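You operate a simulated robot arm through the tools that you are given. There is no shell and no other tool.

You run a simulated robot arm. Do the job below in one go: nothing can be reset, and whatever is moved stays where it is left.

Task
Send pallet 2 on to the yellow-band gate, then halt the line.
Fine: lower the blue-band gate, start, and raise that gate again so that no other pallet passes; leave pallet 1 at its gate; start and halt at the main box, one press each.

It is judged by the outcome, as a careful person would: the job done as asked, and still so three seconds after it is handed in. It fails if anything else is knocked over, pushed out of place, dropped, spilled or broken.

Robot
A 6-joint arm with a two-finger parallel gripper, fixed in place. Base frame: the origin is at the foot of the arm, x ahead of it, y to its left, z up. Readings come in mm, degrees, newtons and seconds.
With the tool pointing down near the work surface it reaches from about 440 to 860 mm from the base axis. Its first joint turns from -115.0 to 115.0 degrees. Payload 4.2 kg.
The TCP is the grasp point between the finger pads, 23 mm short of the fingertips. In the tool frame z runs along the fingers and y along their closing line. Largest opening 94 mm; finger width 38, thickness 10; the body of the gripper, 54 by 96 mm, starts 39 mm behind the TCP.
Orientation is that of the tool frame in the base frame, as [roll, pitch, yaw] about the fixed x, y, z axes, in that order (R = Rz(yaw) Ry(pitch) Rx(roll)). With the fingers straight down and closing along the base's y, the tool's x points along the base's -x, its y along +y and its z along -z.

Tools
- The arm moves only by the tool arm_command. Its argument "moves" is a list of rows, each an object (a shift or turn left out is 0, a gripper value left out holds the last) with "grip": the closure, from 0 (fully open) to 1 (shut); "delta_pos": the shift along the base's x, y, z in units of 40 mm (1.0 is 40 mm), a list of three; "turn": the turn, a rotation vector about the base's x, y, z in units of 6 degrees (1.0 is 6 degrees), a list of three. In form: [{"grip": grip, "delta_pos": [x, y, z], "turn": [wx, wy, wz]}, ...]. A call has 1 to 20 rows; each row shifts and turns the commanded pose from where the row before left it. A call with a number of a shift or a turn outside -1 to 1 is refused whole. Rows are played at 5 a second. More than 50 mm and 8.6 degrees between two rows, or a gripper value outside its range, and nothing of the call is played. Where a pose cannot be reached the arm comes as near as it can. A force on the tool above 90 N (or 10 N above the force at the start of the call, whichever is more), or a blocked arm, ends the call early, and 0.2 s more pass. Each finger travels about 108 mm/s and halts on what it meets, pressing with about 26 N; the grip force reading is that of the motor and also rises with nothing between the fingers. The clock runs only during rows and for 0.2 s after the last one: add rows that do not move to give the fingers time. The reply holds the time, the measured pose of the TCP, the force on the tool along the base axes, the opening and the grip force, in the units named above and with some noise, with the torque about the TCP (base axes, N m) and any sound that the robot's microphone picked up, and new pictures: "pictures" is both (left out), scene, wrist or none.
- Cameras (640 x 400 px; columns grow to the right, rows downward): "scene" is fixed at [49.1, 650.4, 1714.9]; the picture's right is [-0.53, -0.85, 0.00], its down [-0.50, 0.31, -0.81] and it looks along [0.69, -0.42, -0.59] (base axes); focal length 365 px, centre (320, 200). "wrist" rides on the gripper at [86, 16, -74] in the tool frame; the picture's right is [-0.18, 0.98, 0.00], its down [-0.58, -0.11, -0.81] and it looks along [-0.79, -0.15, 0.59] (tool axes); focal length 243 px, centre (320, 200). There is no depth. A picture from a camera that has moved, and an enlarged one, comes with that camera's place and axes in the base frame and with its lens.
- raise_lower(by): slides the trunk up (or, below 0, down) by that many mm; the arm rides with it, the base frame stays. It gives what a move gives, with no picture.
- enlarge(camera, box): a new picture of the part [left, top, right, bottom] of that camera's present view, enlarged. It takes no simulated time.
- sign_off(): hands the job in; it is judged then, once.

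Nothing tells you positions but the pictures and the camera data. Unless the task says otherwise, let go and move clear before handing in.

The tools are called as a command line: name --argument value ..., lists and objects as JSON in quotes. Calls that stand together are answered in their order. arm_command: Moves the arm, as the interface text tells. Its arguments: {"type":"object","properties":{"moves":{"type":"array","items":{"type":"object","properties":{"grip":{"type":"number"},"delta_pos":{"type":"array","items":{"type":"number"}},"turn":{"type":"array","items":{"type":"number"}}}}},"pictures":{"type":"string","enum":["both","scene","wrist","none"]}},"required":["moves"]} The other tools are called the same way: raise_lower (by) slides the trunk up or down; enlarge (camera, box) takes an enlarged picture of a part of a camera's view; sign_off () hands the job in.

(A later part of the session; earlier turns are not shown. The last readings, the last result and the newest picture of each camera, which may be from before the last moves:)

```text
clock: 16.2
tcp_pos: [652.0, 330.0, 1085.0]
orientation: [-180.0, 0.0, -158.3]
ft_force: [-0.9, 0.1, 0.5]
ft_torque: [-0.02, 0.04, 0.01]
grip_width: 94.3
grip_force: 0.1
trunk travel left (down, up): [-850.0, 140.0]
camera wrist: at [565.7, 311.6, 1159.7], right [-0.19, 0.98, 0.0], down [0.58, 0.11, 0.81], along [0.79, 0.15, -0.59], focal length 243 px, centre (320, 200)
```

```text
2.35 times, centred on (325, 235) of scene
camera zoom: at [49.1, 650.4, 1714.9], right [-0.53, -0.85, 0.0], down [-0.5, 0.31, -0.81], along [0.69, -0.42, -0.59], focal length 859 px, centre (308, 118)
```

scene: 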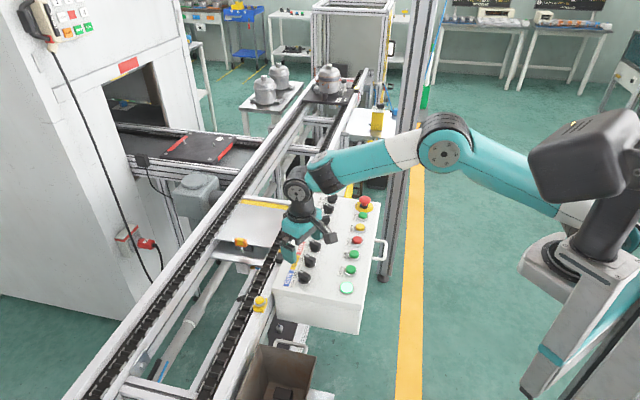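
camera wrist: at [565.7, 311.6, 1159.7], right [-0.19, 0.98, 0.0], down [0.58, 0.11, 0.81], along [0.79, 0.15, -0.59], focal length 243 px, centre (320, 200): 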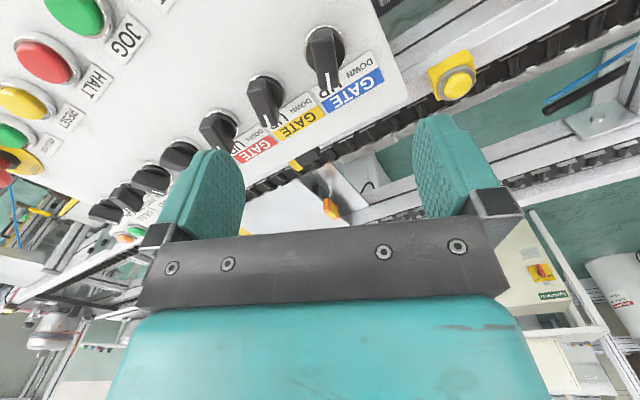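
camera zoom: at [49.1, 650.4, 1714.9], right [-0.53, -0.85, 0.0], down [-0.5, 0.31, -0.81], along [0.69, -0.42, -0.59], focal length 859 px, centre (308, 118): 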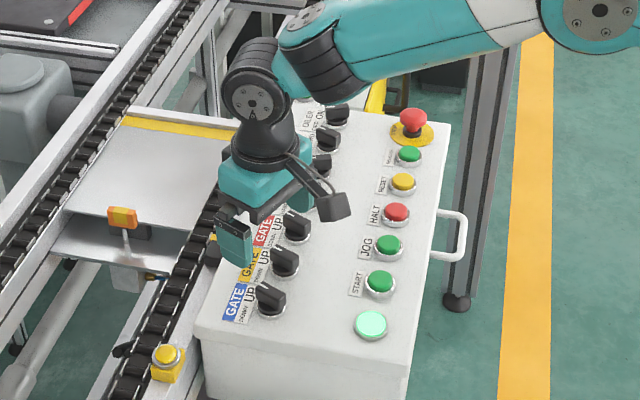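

The handle is in line with tool x at this yaw, about 40 x 17 mm, its top near z≈963 and centre near (650.5, 333.5). I'll half-close the fingers, come down to about 35 mm above and check the alignment before going around it.

arm_command --moves '[{"grip": 0.5, "delta_pos": [-0.04, 0.085, -0.4]}, {"grip": 0.5, "delta_pos": [0, 0, -0.6]}, {"grip": 0.5, "delta_pos": [0, 0, -0.6]}, {"grip": 0.5, "delta_pos": [0, 0, -0.4]}, {"grip": 0.5}]' --pictures "wrist"

enlarge --camera "wrist" --box '[220, 40, 420, 220]'

```text
clock: 17.4
tcp_pos: [649.0, 332.3, 1006.4]
orientation: [-180.0, -0.1, -158.3]
ft_force: [0.8, -0.2, 0.0]
ft_torque: [-0.02, -0.02, -0.02]
grip_width: 46.8
grip_force: 0.1
trunk travel left (down, up): [-850.0, 140.0]
camera wrist: at [562.7, 315.1, 1080.7], right [-0.19, 0.98, 0.0], down [0.58, 0.11, 0.81], along [0.79, 0.15, -0.59], focal length 243 px, centre (320, 200)
```

wrist: 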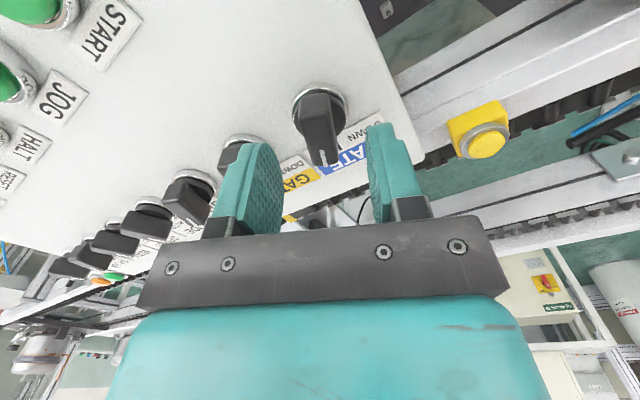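

```text
2.22 times, centred on (320, 130) of wrist
camera zoom: at [562.7, 315.1, 1080.7], right [-0.19, 0.98, 0.0], down [0.58, 0.11, 0.81], along [0.79, 0.15, -0.59], focal length 539 px, centre (320, 356)
```

zoom: 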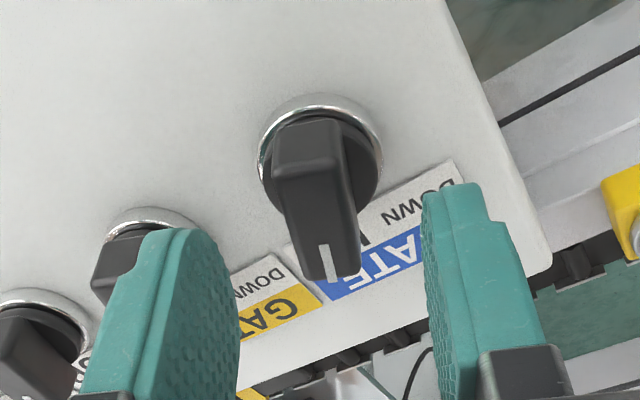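

The handle sits centrally between the fingers. I'll lower to TCP z≈968 so the pads flank the handle, and look again before closing.

arm_command --moves '[{"grip": 0.5, "delta_pos": [0, 0, -0.4]}, {"grip": 0.5, "delta_pos": [0, 0, -0.3]}, {"grip": 0.5, "delta_pos": [0, 0, -0.25]}, {"grip": 0.5}]' --pictures "wrist"

enlarge --camera "wrist" --box '[220, 80, 420, 240]'

enlarge --camera "scene" --box '[260, 200, 350, 310]'

```text
clock: 18.4
tcp_pos: [647.7, 331.1, 973.1]
orientation: [179.9, 0.2, -158.4]
ft_force: [-8.1, -4.6, 33.9]
ft_torque: [-1.04, 0.49, -0.13]
grip_width: 47.5
grip_force: 1.0
trunk travel left (down, up): [-850.0, 140.0]
camera wrist: at [561.6, 314.2, 1046.9], right [-0.19, 0.98, 0.0], down [0.58, 0.11, 0.81], along [0.79, 0.16, -0.59], focal length 243 px, centre (320, 200)
```

wrist: 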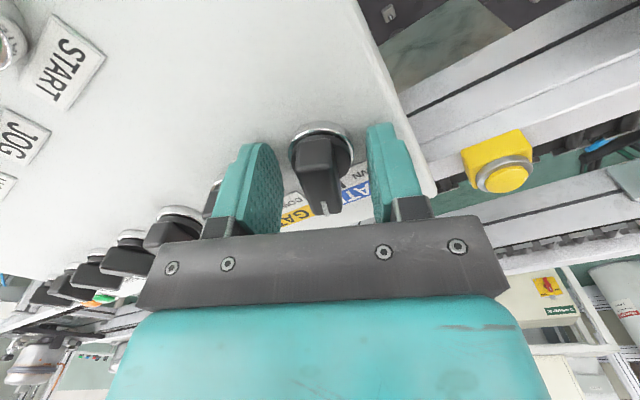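

```text
2.50 times, centred on (320, 160) of wrist
camera zoom: at [561.6, 314.2, 1046.9], right [-0.19, 0.98, 0.0], down [0.58, 0.11, 0.81], along [0.79, 0.16, -0.59], focal length 606 px, centre (320, 300)
```

zoom: 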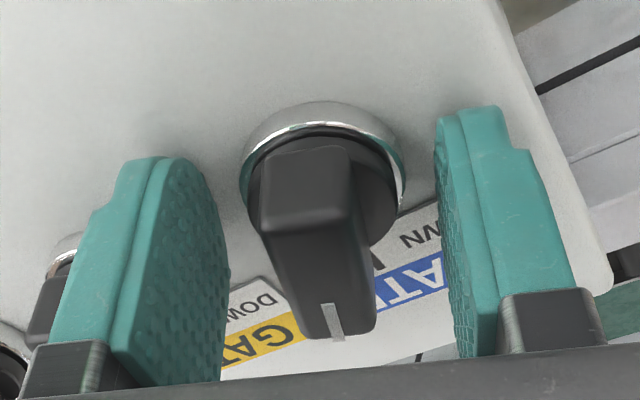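

```text
3.64 times, centred on (305, 255) of scene
camera zoom: at [49.1, 650.4, 1714.9], right [-0.53, -0.85, 0.0], down [-0.5, 0.31, -0.81], along [0.69, -0.42, -0.59], focal length 1328 px, centre (374, 0)
```

zoom: 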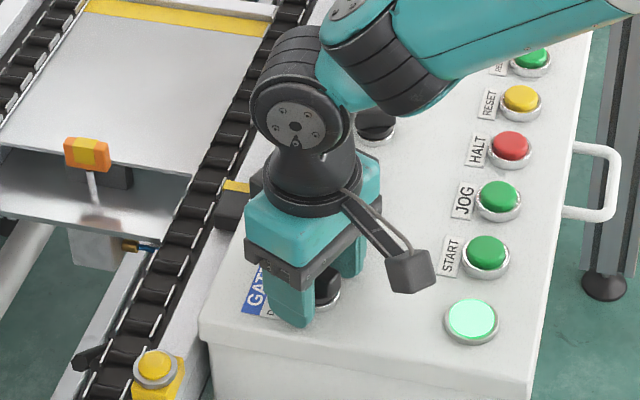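

The left fingertip touched the panel (34 N up), so the panel is higher than I had it: about z≈950, with the handle spanning roughly 955–982. I'll lift 15 mm, shift about 6 mm toward the robot to centre on the knob, and check before closing.

arm_command --moves '[{"grip": 0.5, "delta_pos": [0, 0, 0.375]}, {"grip": 0.5, "delta_pos": [-0.15, -0.02, 0]}, {"grip": 0.5}]' --pictures "wrist"

enlarge --camera "wrist" --box '[220, 80, 420, 240]'

```text
clock: 19.2
tcp_pos: [642.1, 330.9, 983.4]
orientation: [-180.0, 0.0, -158.4]
ft_force: [0.2, -0.4, 0.3]
ft_torque: [0.02, 0.0, -0.05]
grip_width: 47.0
grip_force: 0.1
trunk travel left (down, up): [-850.0, 140.0]
camera wrist: at [556.3, 313.3, 1057.3], right [-0.19, 0.98, 0.0], down [0.58, 0.11, 0.81], along [0.79, 0.15, -0.59], focal length 243 px, centre (320, 200)
```

wrist: 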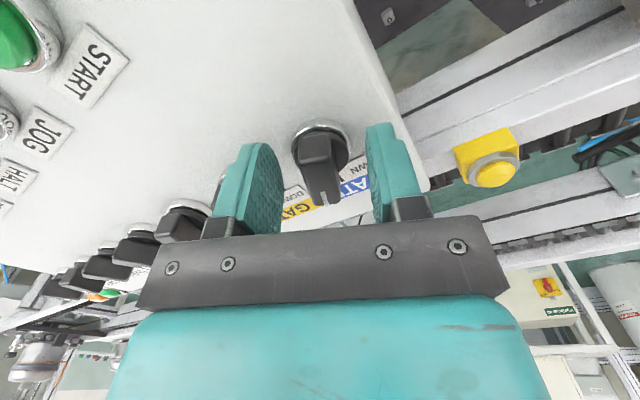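

```text
2.50 times, centred on (320, 160) of wrist
camera zoom: at [556.3, 313.3, 1057.3], right [-0.19, 0.98, 0.0], down [0.58, 0.11, 0.81], along [0.79, 0.15, -0.59], focal length 606 px, centre (320, 300)
```

zoom: 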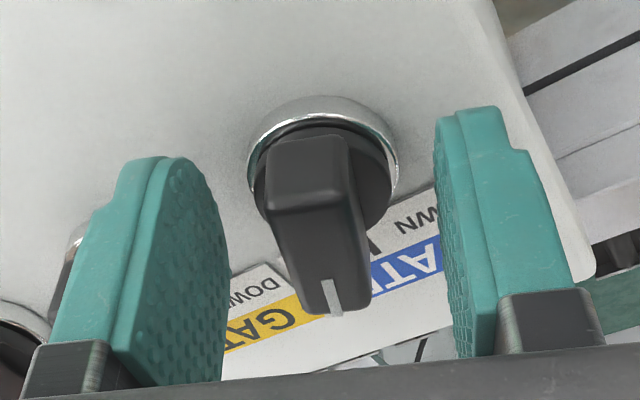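

The handle is now centred between the pads and the tool is free of contact. I'll close on it.

arm_command --moves '[{"grip": 0.8}, {"grip": 1}, {"grip": 1}, {"grip": 1}]' --pictures "wrist"

enlarge --camera "wrist" --box '[220, 80, 420, 240]'

```text
clock: 20.2
tcp_pos: [642.2, 330.3, 983.3]
orientation: [180.0, 0.1, -158.4]
ft_force: [0.7, -3.5, -3.2]
ft_torque: [0.06, -0.13, -0.03]
grip_width: 29.6
grip_force: 45.2
trunk travel left (down, up): [-850.0, 140.0]
camera wrist: at [556.4, 313.2, 1057.4], right [-0.19, 0.98, 0.0], down [0.58, 0.11, 0.81], along [0.79, 0.15, -0.59], focal length 243 px, centre (320, 200)
```

wrist: 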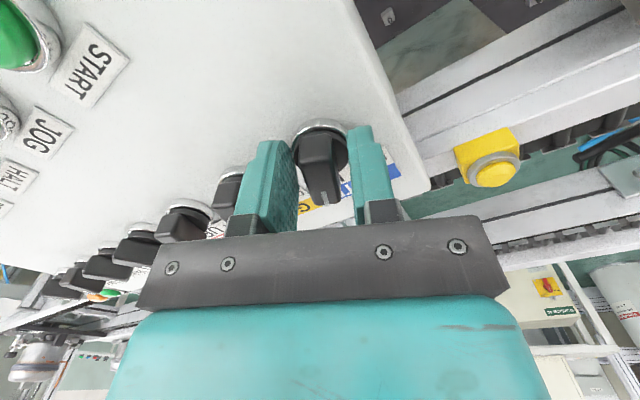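

```text
2.50 times, centred on (320, 160) of wrist
camera zoom: at [556.4, 313.2, 1057.4], right [-0.19, 0.98, 0.0], down [0.58, 0.11, 0.81], along [0.79, 0.15, -0.59], focal length 606 px, centre (320, 300)
```

zoom: 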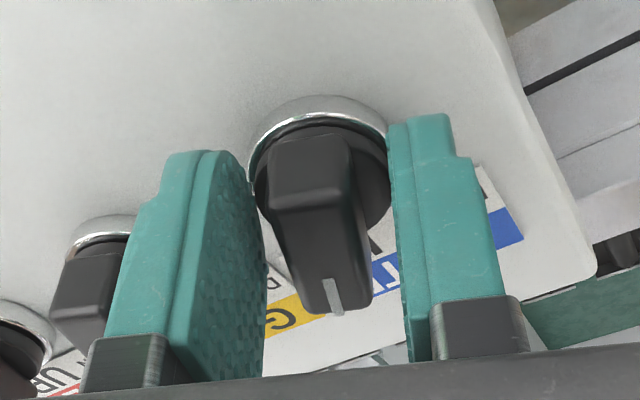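

The fingers stopped at 29.6 mm, on the round base under the handle rather than the handle itself. I'll open, rise 8 mm, and close again on the handle.

arm_command --moves '[{"grip": 0.5}, {"grip": 0.5}, {"grip": 0.5, "delta_pos": [0, 0, 0.2]}, {"grip": 0.5}, {"grip": 0.8}, {"grip": 1}, {"grip": 1}, {"grip": 1}]' --pictures "wrist"

enlarge --camera "wrist" --box '[220, 80, 420, 240]'

```text
clock: 22.0
tcp_pos: [643.0, 331.3, 991.6]
orientation: [-179.9, 0.0, -158.4]
ft_force: [3.8, -10.0, 4.1]
ft_torque: [-0.34, 0.47, 1.29]
grip_width: 15.8
grip_force: 45.1
trunk travel left (down, up): [-850.0, 140.0]
camera wrist: at [556.0, 313.1, 1065.5], right [-0.19, 0.98, 0.0], down [0.58, 0.11, 0.81], along [0.79, 0.15, -0.59], focal length 243 px, centre (320, 200)
```

wrist: 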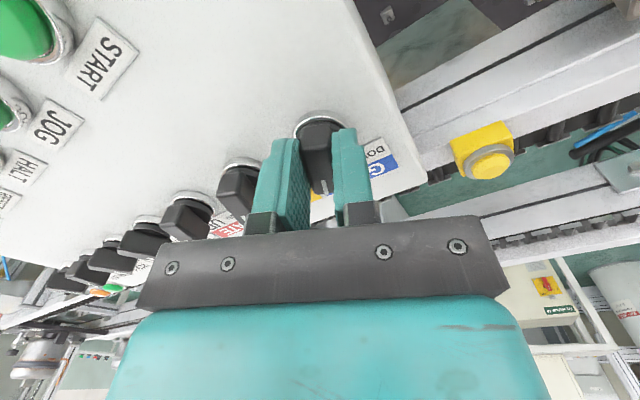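

```text
2.50 times, centred on (320, 160) of wrist
camera zoom: at [556.0, 313.1, 1065.5], right [-0.19, 0.98, 0.0], down [0.58, 0.11, 0.81], along [0.79, 0.15, -0.59], focal length 606 px, centre (320, 300)
```

zoom: 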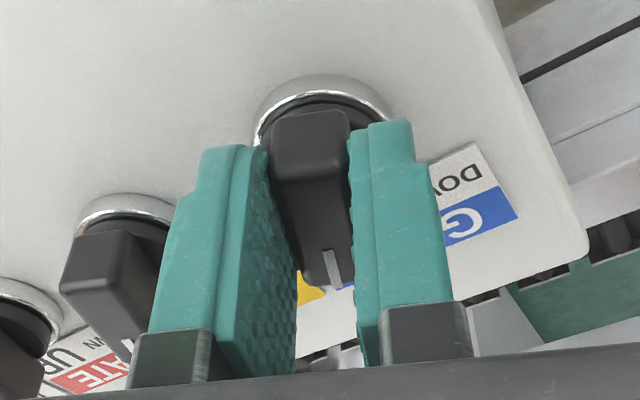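

Now the handle is gripped (15.8 mm). I'll turn it toward DOWN (counter-clockwise seen from above), first 30°, and watch the torque.

arm_command --moves '[{"turn": [0, 0, 0.8]}, {"turn": [0, 0, 0.8]}, {"turn": [0, 0, 0.8]}, {"turn": [0, 0, 0.8]}, {"turn": [0, 0, 0.8]}, {"turn": [0, 0, 0.8]}]' --pictures "both"

enlarge --camera "wrist" --box '[220, 80, 420, 240]'

```text
clock: 23.4
tcp_pos: [642.8, 329.3, 990.2]
orientation: [179.9, 0.0, -129.6]
ft_force: [6.9, -25.9, 9.1]
ft_torque: [-1.02, 0.39, -0.09]
grip_width: 16.0
grip_force: 44.9
trunk travel left (down, up): [-850.0, 140.0]
camera wrist: at [575.9, 271.8, 1065.5], right [-0.64, 0.77, 0.0], down [0.46, 0.38, 0.81], along [0.62, 0.51, -0.59], focal length 243 px, centre (320, 200)
```

scene: 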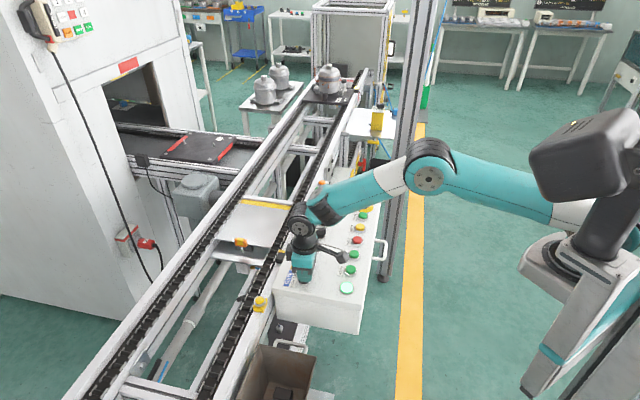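
wrist: 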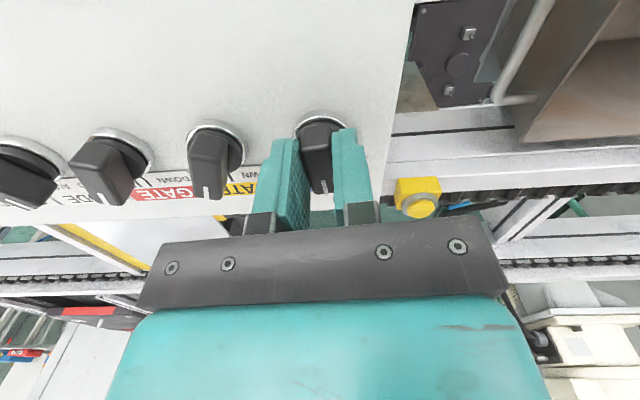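

```text
2.50 times, centred on (320, 160) of wrist
camera zoom: at [575.9, 271.8, 1065.5], right [-0.64, 0.77, 0.0], down [0.46, 0.38, 0.81], along [0.62, 0.51, -0.59], focal length 606 px, centre (320, 300)
```

zoom: 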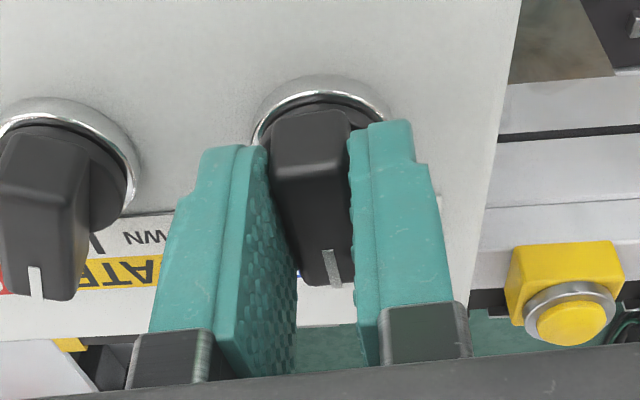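

The knob is turning with the gripper. I'll ease the sideways load with a small shift and go on another ~14°.

arm_command --moves '[{"turn": [0, 0, 0.5], "delta_pos": [0.01, -0.05, 0]}, {"turn": [0, 0, 0.6]}, {"turn": [0, 0, 0.6]}, {"turn": [0, 0, 0.6]}, {}]' --pictures "wrist"

enlarge --camera "wrist" --box '[180, 60, 420, 240]'

```text
clock: 24.6
tcp_pos: [644.5, 329.1, 990.6]
orientation: [-179.8, 0.2, -115.9]
ft_force: [17.5, -20.0, 4.0]
ft_torque: [0.84, -0.82, -0.04]
grip_width: 15.6
grip_force: 44.9
trunk travel left (down, up): [-850.0, 140.0]
camera wrist: at [591.9, 256.5, 1065.2], right [-0.8, 0.6, 0.0], down [0.35, 0.47, 0.81], along [0.48, 0.65, -0.59], focal length 243 px, centre (320, 200)
```

wrist: 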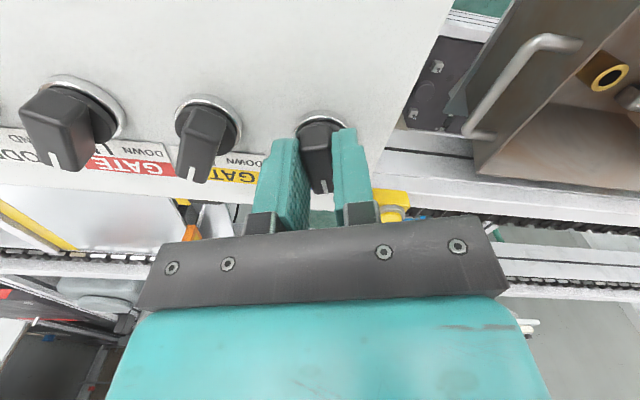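

```text
2.22 times, centred on (300, 150) of wrist
camera zoom: at [591.9, 256.5, 1065.2], right [-0.8, 0.6, 0.0], down [0.35, 0.47, 0.81], along [0.48, 0.65, -0.59], focal length 539 px, centre (364, 311)
```

zoom: 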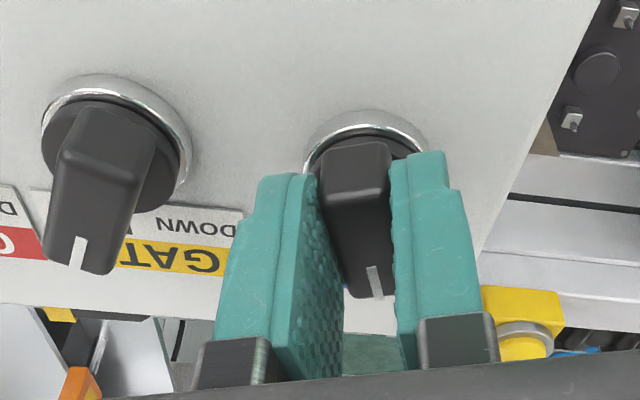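

The knob has turned about 42° with little resistance. I'll add a few degrees to see whether it meets its stop.

arm_command --moves '[{"turn": [0, 0, 0.4]}, {"turn": [0, 0, 0.3]}, {}]' --pictures "none"

```text
clock: 25.4
tcp_pos: [644.7, 327.3, 991.3]
orientation: [-179.9, 0.0, -111.9]
ft_force: [21.2, -14.4, 4.5]
ft_torque: [0.81, -0.73, -1.12]
grip_width: 15.8
grip_force: 44.9
trunk travel left (down, up): [-850.0, 140.0]
```

Torque of -1.1 N·m now says it is at the DOWN stop (about 45° from UP). I'll release, lift away, and check the pointer.

arm_command --moves '[{"grip": 0.5}, {"grip": 0.5}, {"grip": 0.5}, {"grip": 0.5, "delta_pos": [0, 0, 0.6]}, {"grip": 0.5, "delta_pos": [0, 0, 0.8]}, {"grip": 0.5, "delta_pos": [0, 0, 0.8]}, {"grip": 0.5}]' --pictures "both"

enlarge --camera "wrist" --box '[180, 0, 420, 160]'

```text
clock: 27.0
tcp_pos: [643.9, 330.1, 1078.3]
orientation: [180.0, 0.0, -111.5]
ft_force: [-1.0, 0.4, -0.1]
ft_torque: [0.04, 0.0, -0.02]
grip_width: 46.8
grip_force: 0.1
trunk travel left (down, up): [-850.0, 140.0]
camera wrist: at [597.3, 255.5, 1153.4], right [-0.85, 0.53, 0.0], down [0.32, 0.5, 0.81], along [0.43, 0.68, -0.59], focal length 243 px, centre (320, 200)
```

scene: 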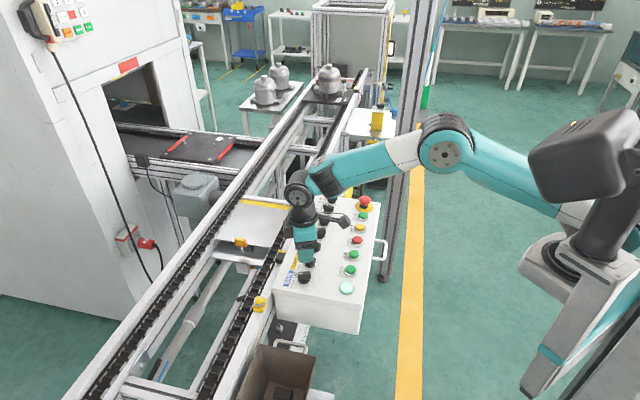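
wrist: 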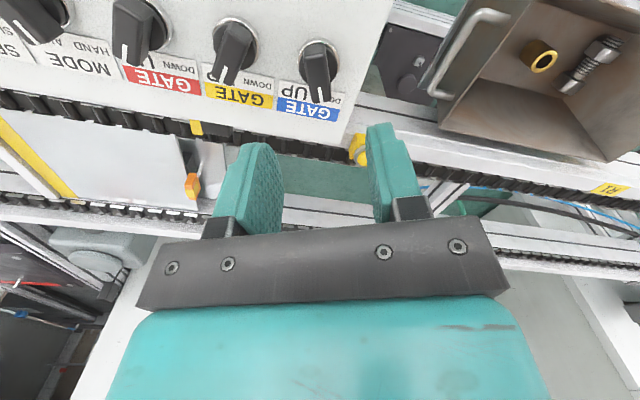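

```text
2.50 times, centred on (300, 80) of wrist
camera zoom: at [597.3, 255.5, 1153.4], right [-0.85, 0.53, 0.0], down [0.32, 0.5, 0.81], along [0.43, 0.68, -0.59], focal length 606 px, centre (370, 500)
```

zoom: 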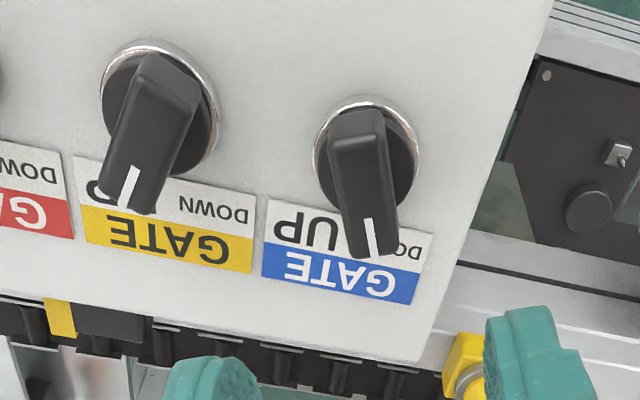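

The blue knob now points at DOWN; the others are untouched. Next I'll move above START (near [613, 207]) with fingers shut and look at where it lies.

arm_command --moves '[{"delta_pos": [-0.19, -0.77, 0.05], "grip": 0.5}, {"delta_pos": [-0.19, -0.77, 0], "grip": 0.5}, {"delta_pos": [-0.19, -0.77, 0], "grip": 0.5}, {"delta_pos": [-0.19, -0.77, 0], "grip": 0.5}, {"grip": 0.5}]' --pictures "both"

enlarge --camera "wrist" --box '[200, 0, 440, 160]'

enlarge --camera "scene" --box '[270, 170, 390, 320]'

```text
clock: 28.2
tcp_pos: [613.1, 207.2, 1081.4]
orientation: [180.0, 0.0, -111.6]
ft_force: [-0.2, 1.0, -0.1]
ft_torque: [0.0, 0.0, 0.02]
grip_width: 47.0
grip_force: 0.0
trunk travel left (down, up): [-850.0, 140.0]
camera wrist: at [566.6, 131.6, 1155.2], right [-0.85, 0.53, 0.0], down [0.31, 0.5, 0.81], along [0.43, 0.68, -0.59], focal length 243 px, centre (320, 200)
```

scene: 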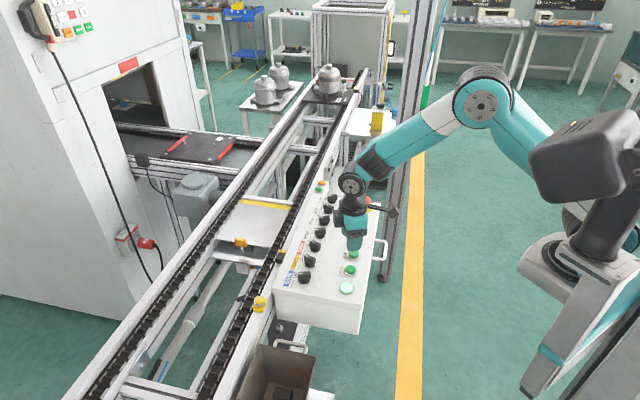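
wrist: 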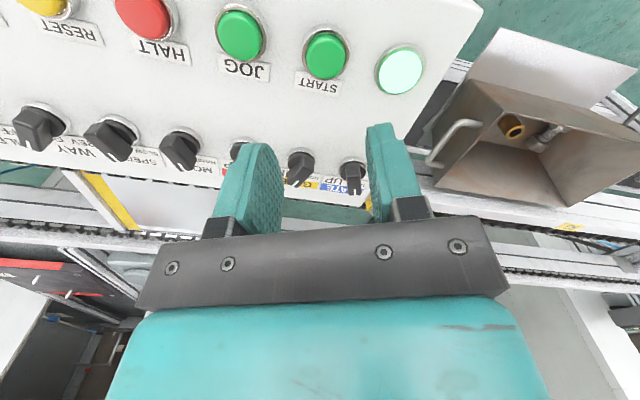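

```text
2.50 times, centred on (320, 80) of wrist
camera zoom: at [566.6, 131.6, 1155.2], right [-0.85, 0.53, 0.0], down [0.31, 0.5, 0.81], along [0.43, 0.68, -0.59], focal length 606 px, centre (320, 500)
```

zoom: 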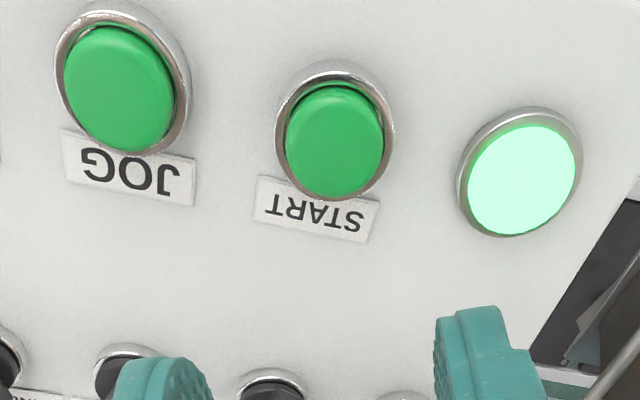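

```text
2.67 times, centred on (330, 245) of scene
camera zoom: at [49.1, 650.4, 1714.9], right [-0.53, -0.85, 0.0], down [-0.5, 0.31, -0.81], along [0.69, -0.42, -0.59], focal length 974 px, centre (293, 80)
```

zoom: 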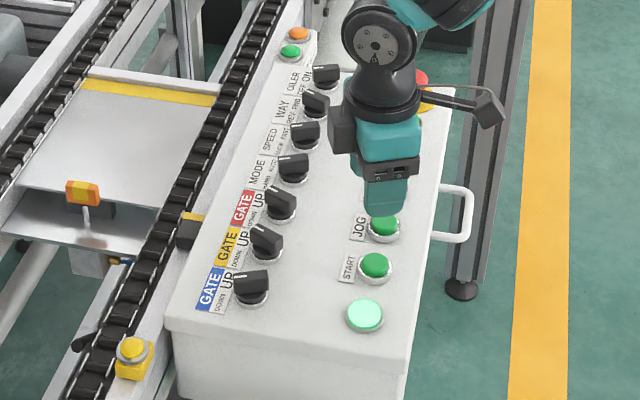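

START's cap is near (607, 204) with its top around z≈960. Before pressing it, I'll lift and take one look upstream to confirm that the blue-band gate really went down.

arm_command --moves '[{"turn": [0, 0, 1], "delta_pos": [0, 0, 0.8]}, {"turn": [0, 0, 1], "delta_pos": [0, 0, 0.8]}, {"turn": [0, 0, 1], "delta_pos": [0, 0, 0.8]}, {"turn": [0, 0, 1], "delta_pos": [0, 0, 0.8]}, {"turn": [0, 0, 1]}, {"turn": [0, 0, 1]}, {"turn": [0, 0, 1]}, {"turn": [0, 0, 1]}, {"turn": [0, 0, 1]}, {"turn": [0, 0, 1], "grip": 0}, {"turn": [0.6, 0.8, 0]}, {"turn": [0.6, 0.8, 0]}, {"turn": [0.6, 0.8, 0]}, {"turn": [0.6, 0.8, 0]}, {"turn": [0.6, 0.8, 0]}]' --pictures "wrist"

enlarge --camera "wrist" --box '[200, 80, 440, 230]'

```text
clock: 31.4
tcp_pos: [612.2, 206.9, 1207.9]
orientation: [171.5, 29.0, -53.9]
ft_force: [-0.2, 0.4, -0.5]
ft_torque: [-0.01, -0.03, 0.02]
grip_width: 94.0
grip_force: 0.1
trunk travel left (down, up): [-850.0, 140.0]
camera wrist: at [674.7, 111.9, 1233.2], right [-0.84, -0.5, 0.21], down [0.11, 0.24, 0.97], along [-0.53, 0.83, -0.15], focal length 243 px, centre (320, 200)
```

wrist: 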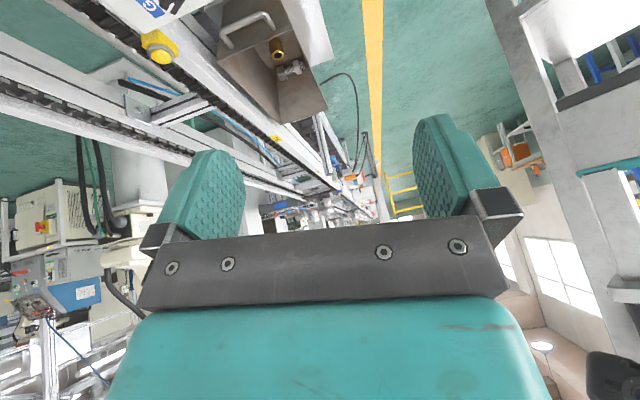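

```text
2.67 times, centred on (320, 155) of wrist
camera zoom: at [674.7, 111.9, 1233.2], right [-0.84, -0.5, 0.21], down [0.11, 0.24, 0.97], along [-0.53, 0.83, -0.15], focal length 647 px, centre (320, 320)
```

zoom: 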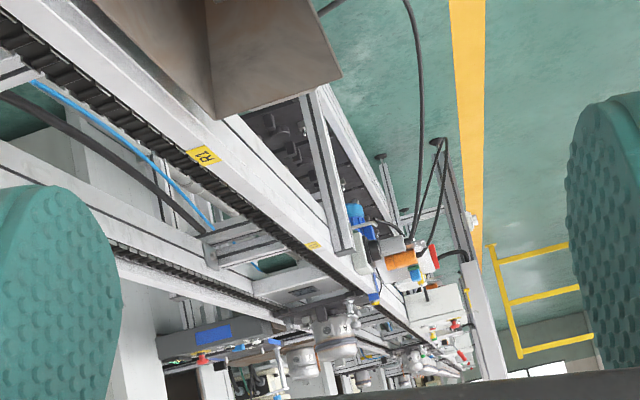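

enlarge --camera "wrist" --box '[290, 170, 370, 225]'

enlarge --camera "wrist" --box '[300, 180, 345, 210]'

```text
7.27 times, centred on (330, 198) of wrist
camera zoom: at [674.7, 111.9, 1233.2], right [-0.84, -0.5, 0.21], down [0.11, 0.24, 0.97], along [-0.53, 0.83, -0.15], focal length 1764 px, centre (247, 218)
```

zoom: 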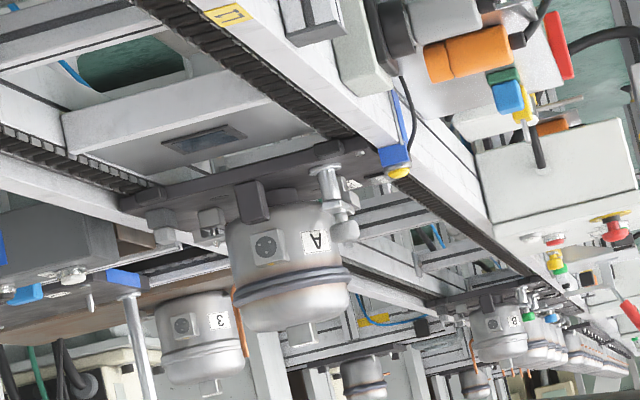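

```text
13.33 times, centred on (322, 195) of wrist
camera zoom: at [674.7, 111.9, 1233.2], right [-0.84, -0.5, 0.21], down [0.11, 0.24, 0.97], along [-0.53, 0.83, -0.15], focal length 3235 px, centre (287, 267)
```

zoom: 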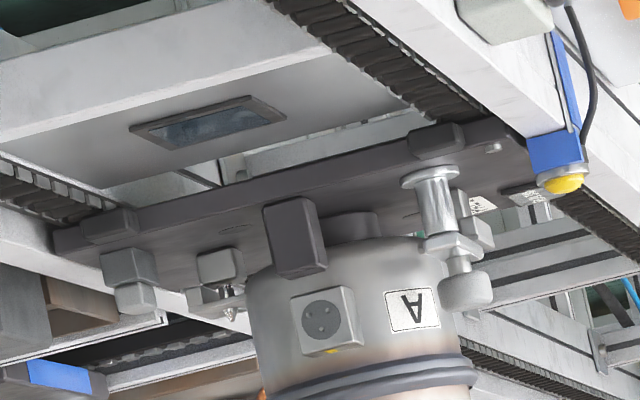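

The blue-band stop has dropped and its lamp is out, so the gate is down; pallet 2 waits in place. I'll go back over START with the fingers shut.

arm_command --moves '[{"turn": [-0.6, -0.8, 0], "grip": 1}, {"turn": [-0.6, -0.8, 0]}, {"turn": [-0.6, -0.8, 0]}, {"turn": [-0.6, -0.8, 0]}, {"turn": [-0.6, -0.8, 0]}, {"turn": [0, 0, -1], "delta_pos": [-0.145, -0.068, -0.5]}, {"turn": [0, 0, -1], "delta_pos": [0, 0, -0.5]}, {"turn": [0, 0, -1], "delta_pos": [0, 0, -0.5]}, {"turn": [0, 0, -1], "delta_pos": [0, 0, -0.5]}, {"turn": [0, 0, -1], "delta_pos": [0, 0, -0.5]}, {"turn": [0, 0, -1], "delta_pos": [0, 0, -0.5]}, {"turn": [0, 0, -1], "delta_pos": [0, 0, -0.5]}, {"turn": [0, 0, -1], "delta_pos": [0, 0, -0.5]}, {"turn": [0, 0, -1], "delta_pos": [0, 0, -0.5]}, {"turn": [0, 0, -1], "delta_pos": [0, 0, -0.4]}, {}]' --pictures "wrist"

enlarge --camera "wrist" --box '[220, 40, 420, 220]'

enlarge --camera "scene" --box '[300, 200, 400, 310]'

```text
clock: 34.8
tcp_pos: [606.8, 202.9, 1012.6]
orientation: [-179.9, 0.0, -111.7]
ft_force: [-0.3, 0.0, -0.1]
ft_torque: [0.02, 0.02, 0.03]
grip_width: 0.0
grip_force: 25.9
trunk travel left (down, up): [-850.0, 140.0]
camera wrist: at [560.0, 128.6, 1087.3], right [-0.85, 0.53, 0.0], down [0.32, 0.5, 0.81], along [0.43, 0.68, -0.59], focal length 243 px, centre (320, 200)
```

wrist: 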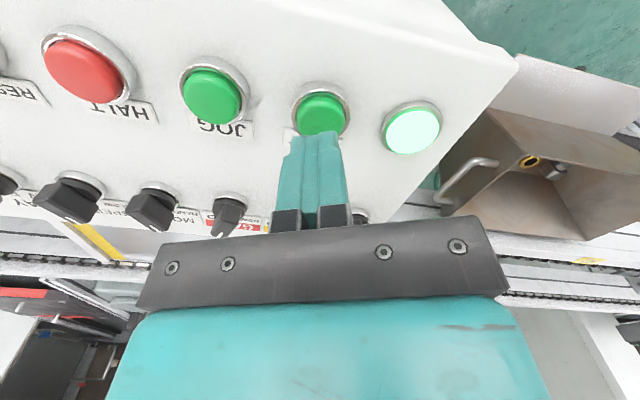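

```text
2.22 times, centred on (320, 130) of wrist
camera zoom: at [560.0, 128.6, 1087.3], right [-0.85, 0.53, 0.0], down [0.32, 0.5, 0.81], along [0.43, 0.68, -0.59], focal length 539 px, centre (320, 356)
```

zoom: 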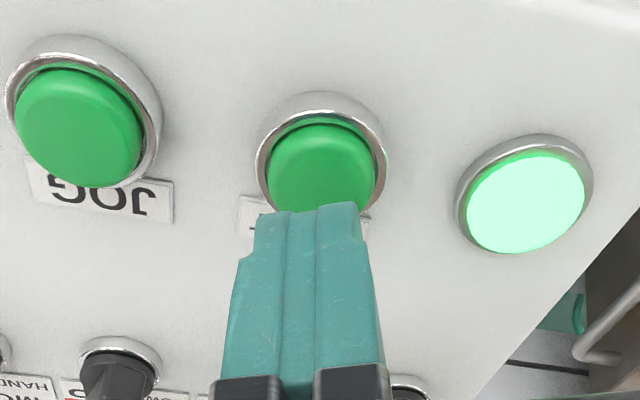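

```text
3.64 times, centred on (350, 255) of scene
camera zoom: at [49.1, 650.4, 1714.9], right [-0.53, -0.85, 0.0], down [-0.5, 0.31, -0.81], along [0.69, -0.42, -0.59], focal length 1328 px, centre (211, 0)
```

zoom: 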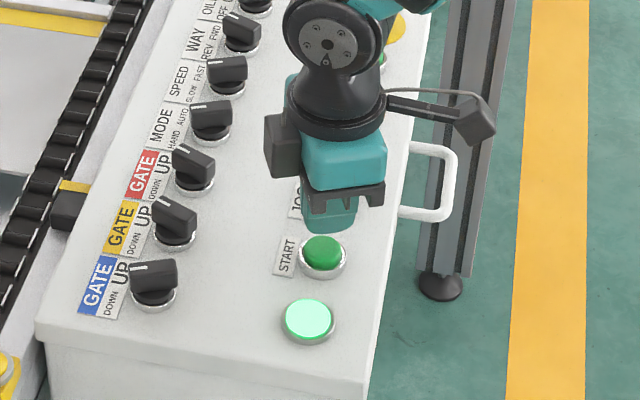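

The closed fingertips are right above START (cap top ≈ z 961). I'll press straight down, gently, reading the force.

arm_command --moves '[{"delta_pos": [0, 0.02, -0.4]}, {"delta_pos": [0, 0, -0.3]}, {"delta_pos": [0, 0, -0.1]}, {"delta_pos": [0, 0, -0.08]}]' --pictures "wrist"

enlarge --camera "wrist" --box '[240, 60, 400, 200]'

```text
clock: 35.8
tcp_pos: [606.4, 205.2, 982.9]
orientation: [-179.7, 0.3, -111.6]
ft_force: [-9.3, -11.4, 61.5]
ft_torque: [-0.57, 0.39, 0.31]
grip_width: 0.0
grip_force: 26.2
trunk travel left (down, up): [-850.0, 140.0]
heard: click
camera wrist: at [559.6, 129.5, 1056.8], right [-0.85, 0.53, 0.0], down [0.31, 0.5, 0.81], along [0.43, 0.68, -0.59], focal length 243 px, centre (320, 200)
```

wrist: 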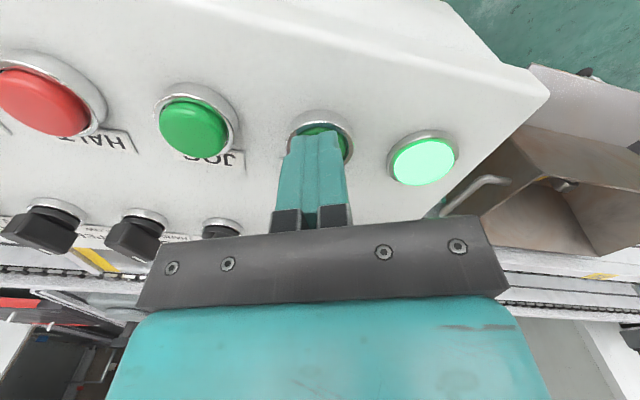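

```text
2.86 times, centred on (320, 130) of wrist
camera zoom: at [559.6, 129.5, 1056.8], right [-0.85, 0.53, 0.0], down [0.31, 0.5, 0.81], along [0.43, 0.68, -0.59], focal length 693 px, centre (320, 400)
```

zoom: 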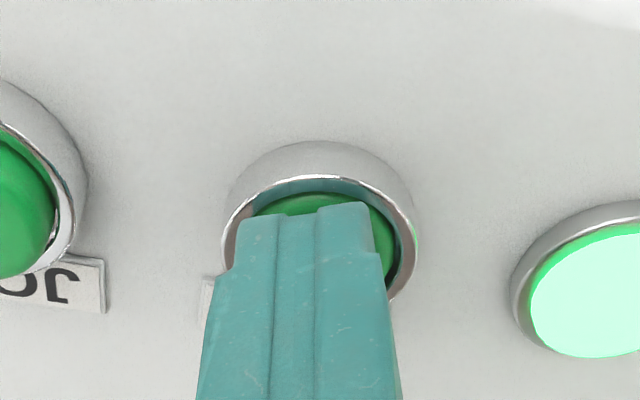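

I heard a click: START is pressed. I'll lift off straight up, then move back above the blue knob while watching the line.

arm_command --moves '[{"delta_pos": [0, 0, 0.4]}, {"delta_pos": [0, 0, 0.8]}, {"delta_pos": [0, 0, 0.8]}]' --pictures "both"

enlarge --camera "scene" --box '[60, 170, 300, 400]'

```text
clock: 36.6
tcp_pos: [605.9, 205.5, 1057.4]
orientation: [179.9, -0.1, -111.6]
ft_force: [0.6, -0.1, -0.7]
ft_torque: [-0.05, -0.01, 0.0]
grip_width: 0.0
grip_force: 25.5
trunk travel left (down, up): [-850.0, 140.0]
camera wrist: at [560.3, 129.3, 1131.4], right [-0.85, 0.53, 0.0], down [0.32, 0.5, 0.81], along [0.43, 0.68, -0.59], focal length 243 px, centre (320, 200)
```

scene: 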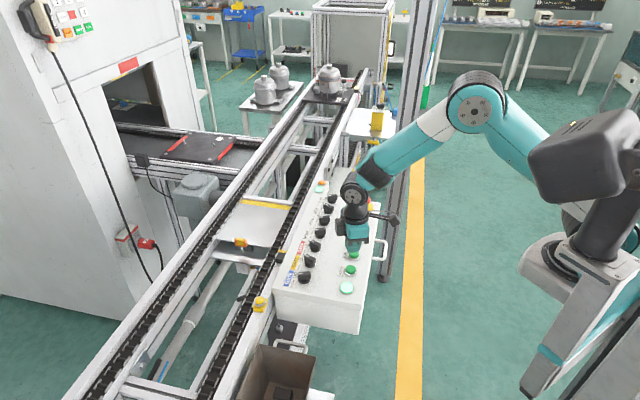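
wrist: 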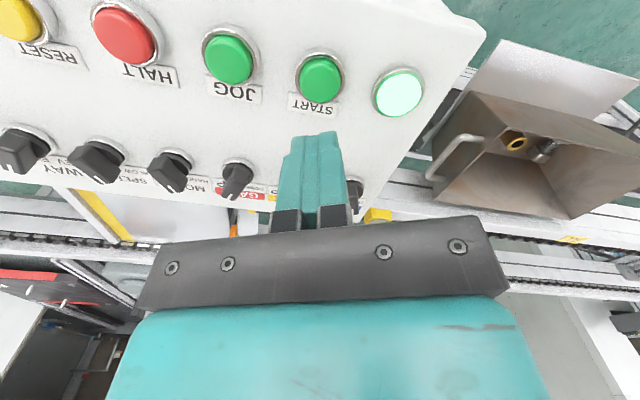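

```text
1.74 times, centred on (180, 285) of scene
camera zoom: at [49.1, 650.4, 1714.9], right [-0.53, -0.85, 0.0], down [-0.5, 0.31, -0.81], along [0.69, -0.42, -0.59], focal length 635 px, centre (564, 52)
```

zoom: 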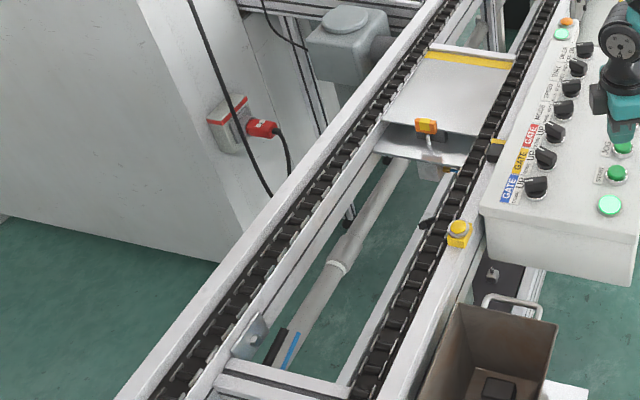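

The run lamp at the end of the box has lit, so the line is moving. I'll move back over the blue knob (fingers half open) and watch for pallet 2.

arm_command --moves '[{"delta_pos": [0.254, 0.79, 0.13], "grip": 0.5}, {"delta_pos": [0.254, 0.79, 0.13], "grip": 0.5}, {"delta_pos": [0.254, 0.79, 0.13], "grip": 0.5}, {"delta_pos": [0.254, 0.79, 0], "grip": 0.5}, {"delta_pos": [0, 0, -0.6], "grip": 0.5}, {"delta_pos": [0, 0, -0.6], "grip": 0.5}]' --pictures "both"

enlarge --camera "wrist" --box '[220, 40, 420, 220]'

enlarge --camera "wrist" --box '[400, 120, 640, 300]'

enlarge --camera "scene" --box '[60, 170, 340, 400]'

```text
clock: 38.0
tcp_pos: [650.0, 332.5, 1025.0]
orientation: [180.0, 0.1, -111.6]
ft_force: [-1.1, 0.3, -0.5]
ft_torque: [0.0, 0.0, -0.01]
grip_width: 47.0
grip_force: 0.1
trunk travel left (down, up): [-850.0, 140.0]
camera wrist: at [602.2, 257.1, 1100.6], right [-0.85, 0.53, 0.0], down [0.31, 0.5, 0.81], along [0.43, 0.68, -0.59], focal length 243 px, centre (320, 200)
```

scene: 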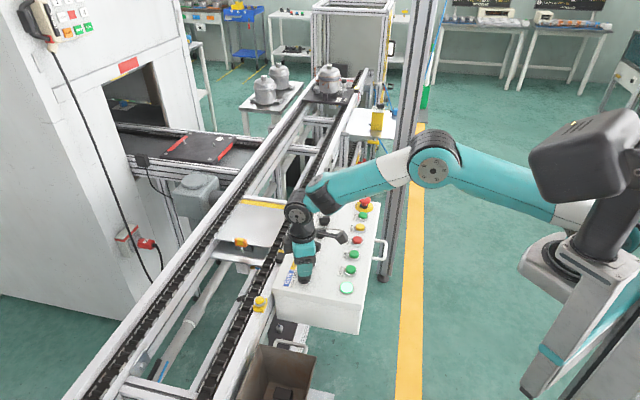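
wrist: 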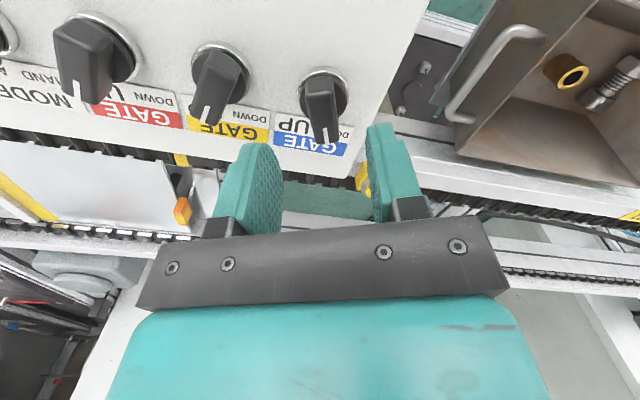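

```text
2.22 times, centred on (320, 130) of wrist
camera zoom: at [602.2, 257.1, 1100.6], right [-0.85, 0.53, 0.0], down [0.31, 0.5, 0.81], along [0.43, 0.68, -0.59], focal length 539 px, centre (320, 356)
```

zoom: 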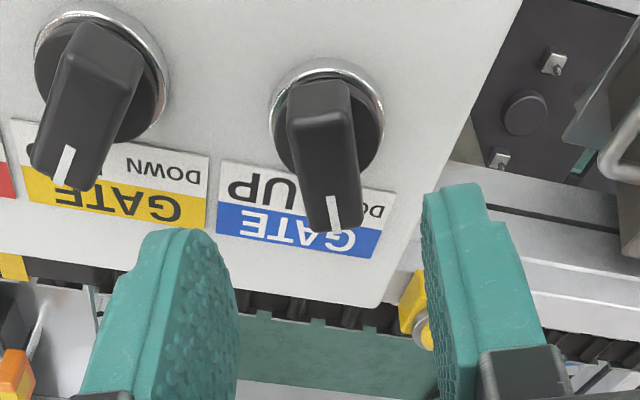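

```text
2.22 times, centred on (520, 210) of wrist
camera zoom: at [602.2, 257.1, 1100.6], right [-0.85, 0.53, 0.0], down [0.31, 0.5, 0.81], along [0.43, 0.68, -0.59], focal length 539 px, centre (-124, 178)
```

zoom: 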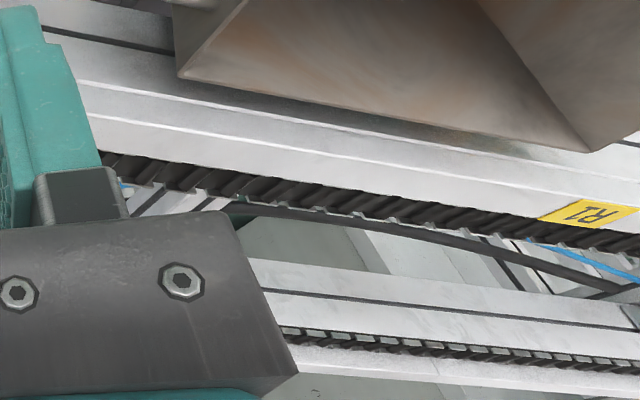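

```text
1.74 times, centred on (200, 285) of scene
camera zoom: at [49.1, 650.4, 1714.9], right [-0.53, -0.85, 0.0], down [-0.5, 0.31, -0.81], along [0.69, -0.42, -0.59], focal length 635 px, centre (529, 52)
```

zoom: 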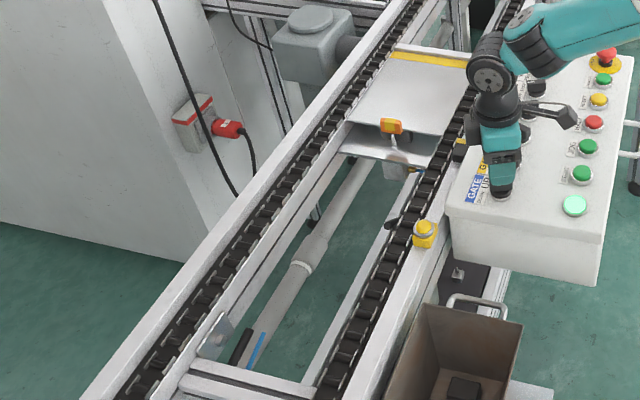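

Fingers are around the knob's axis; pallet 2 isn't in view yet. I'll refine the position, lower the open fingers around the handle without touching it, and wait for pallet 2 to come into the picture.

arm_command --moves '[{"delta_pos": [-0.1, -0.06, -0.3], "grip": 0.5}, {"delta_pos": [0, 0, -0.35], "grip": 0.5}, {"delta_pos": [0, 0, -0.15], "grip": 0.5}, {"grip": 0.5}, {"grip": 0.5}]' --pictures "both"

enlarge --camera "wrist" --box '[220, 80, 420, 240]'

enlarge --camera "scene" --box '[60, 170, 340, 400]'

```text
clock: 39.2
tcp_pos: [642.7, 328.1, 992.7]
orientation: [180.0, 0.1, -111.6]
ft_force: [0.5, 0.9, -0.1]
ft_torque: [0.0, -0.04, -0.03]
grip_width: 47.1
grip_force: 0.0
trunk travel left (down, up): [-850.0, 140.0]
camera wrist: at [596.2, 252.6, 1067.4], right [-0.85, 0.53, 0.0], down [0.32, 0.5, 0.81], along [0.43, 0.68, -0.59], focal length 243 px, centre (320, 200)
```

scene: 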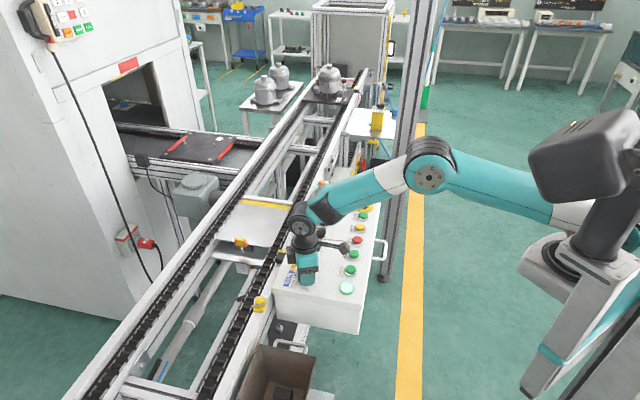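
wrist: 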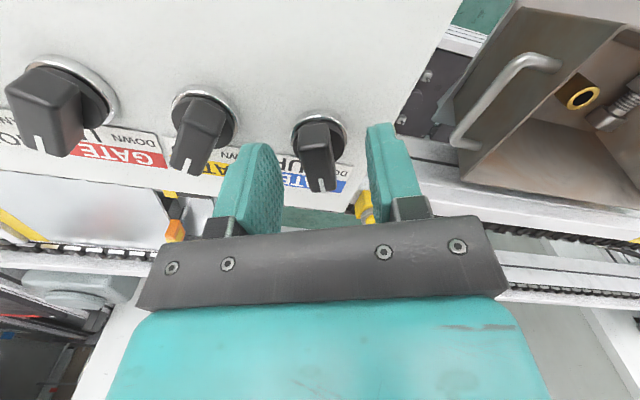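

```text
2.50 times, centred on (320, 160) of wrist
camera zoom: at [596.2, 252.6, 1067.4], right [-0.85, 0.53, 0.0], down [0.32, 0.5, 0.81], along [0.43, 0.68, -0.59], focal length 606 px, centre (320, 300)
```

zoom: 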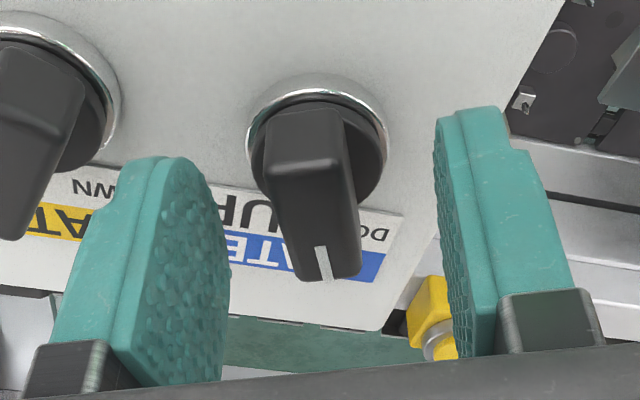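

```text
1.74 times, centred on (200, 285) of scene
camera zoom: at [49.1, 650.4, 1714.9], right [-0.53, -0.85, 0.0], down [-0.5, 0.31, -0.81], along [0.69, -0.42, -0.59], focal length 635 px, centre (529, 52)
```

zoom: 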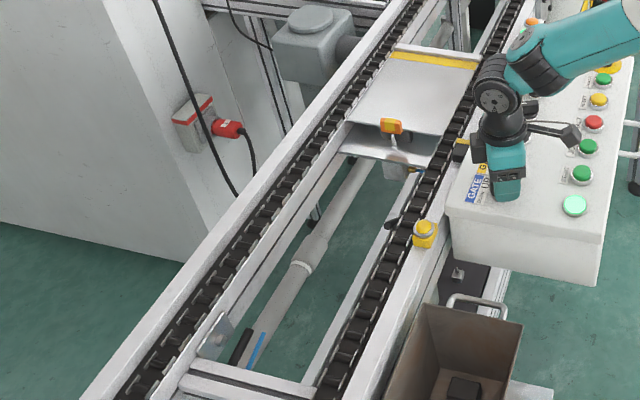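

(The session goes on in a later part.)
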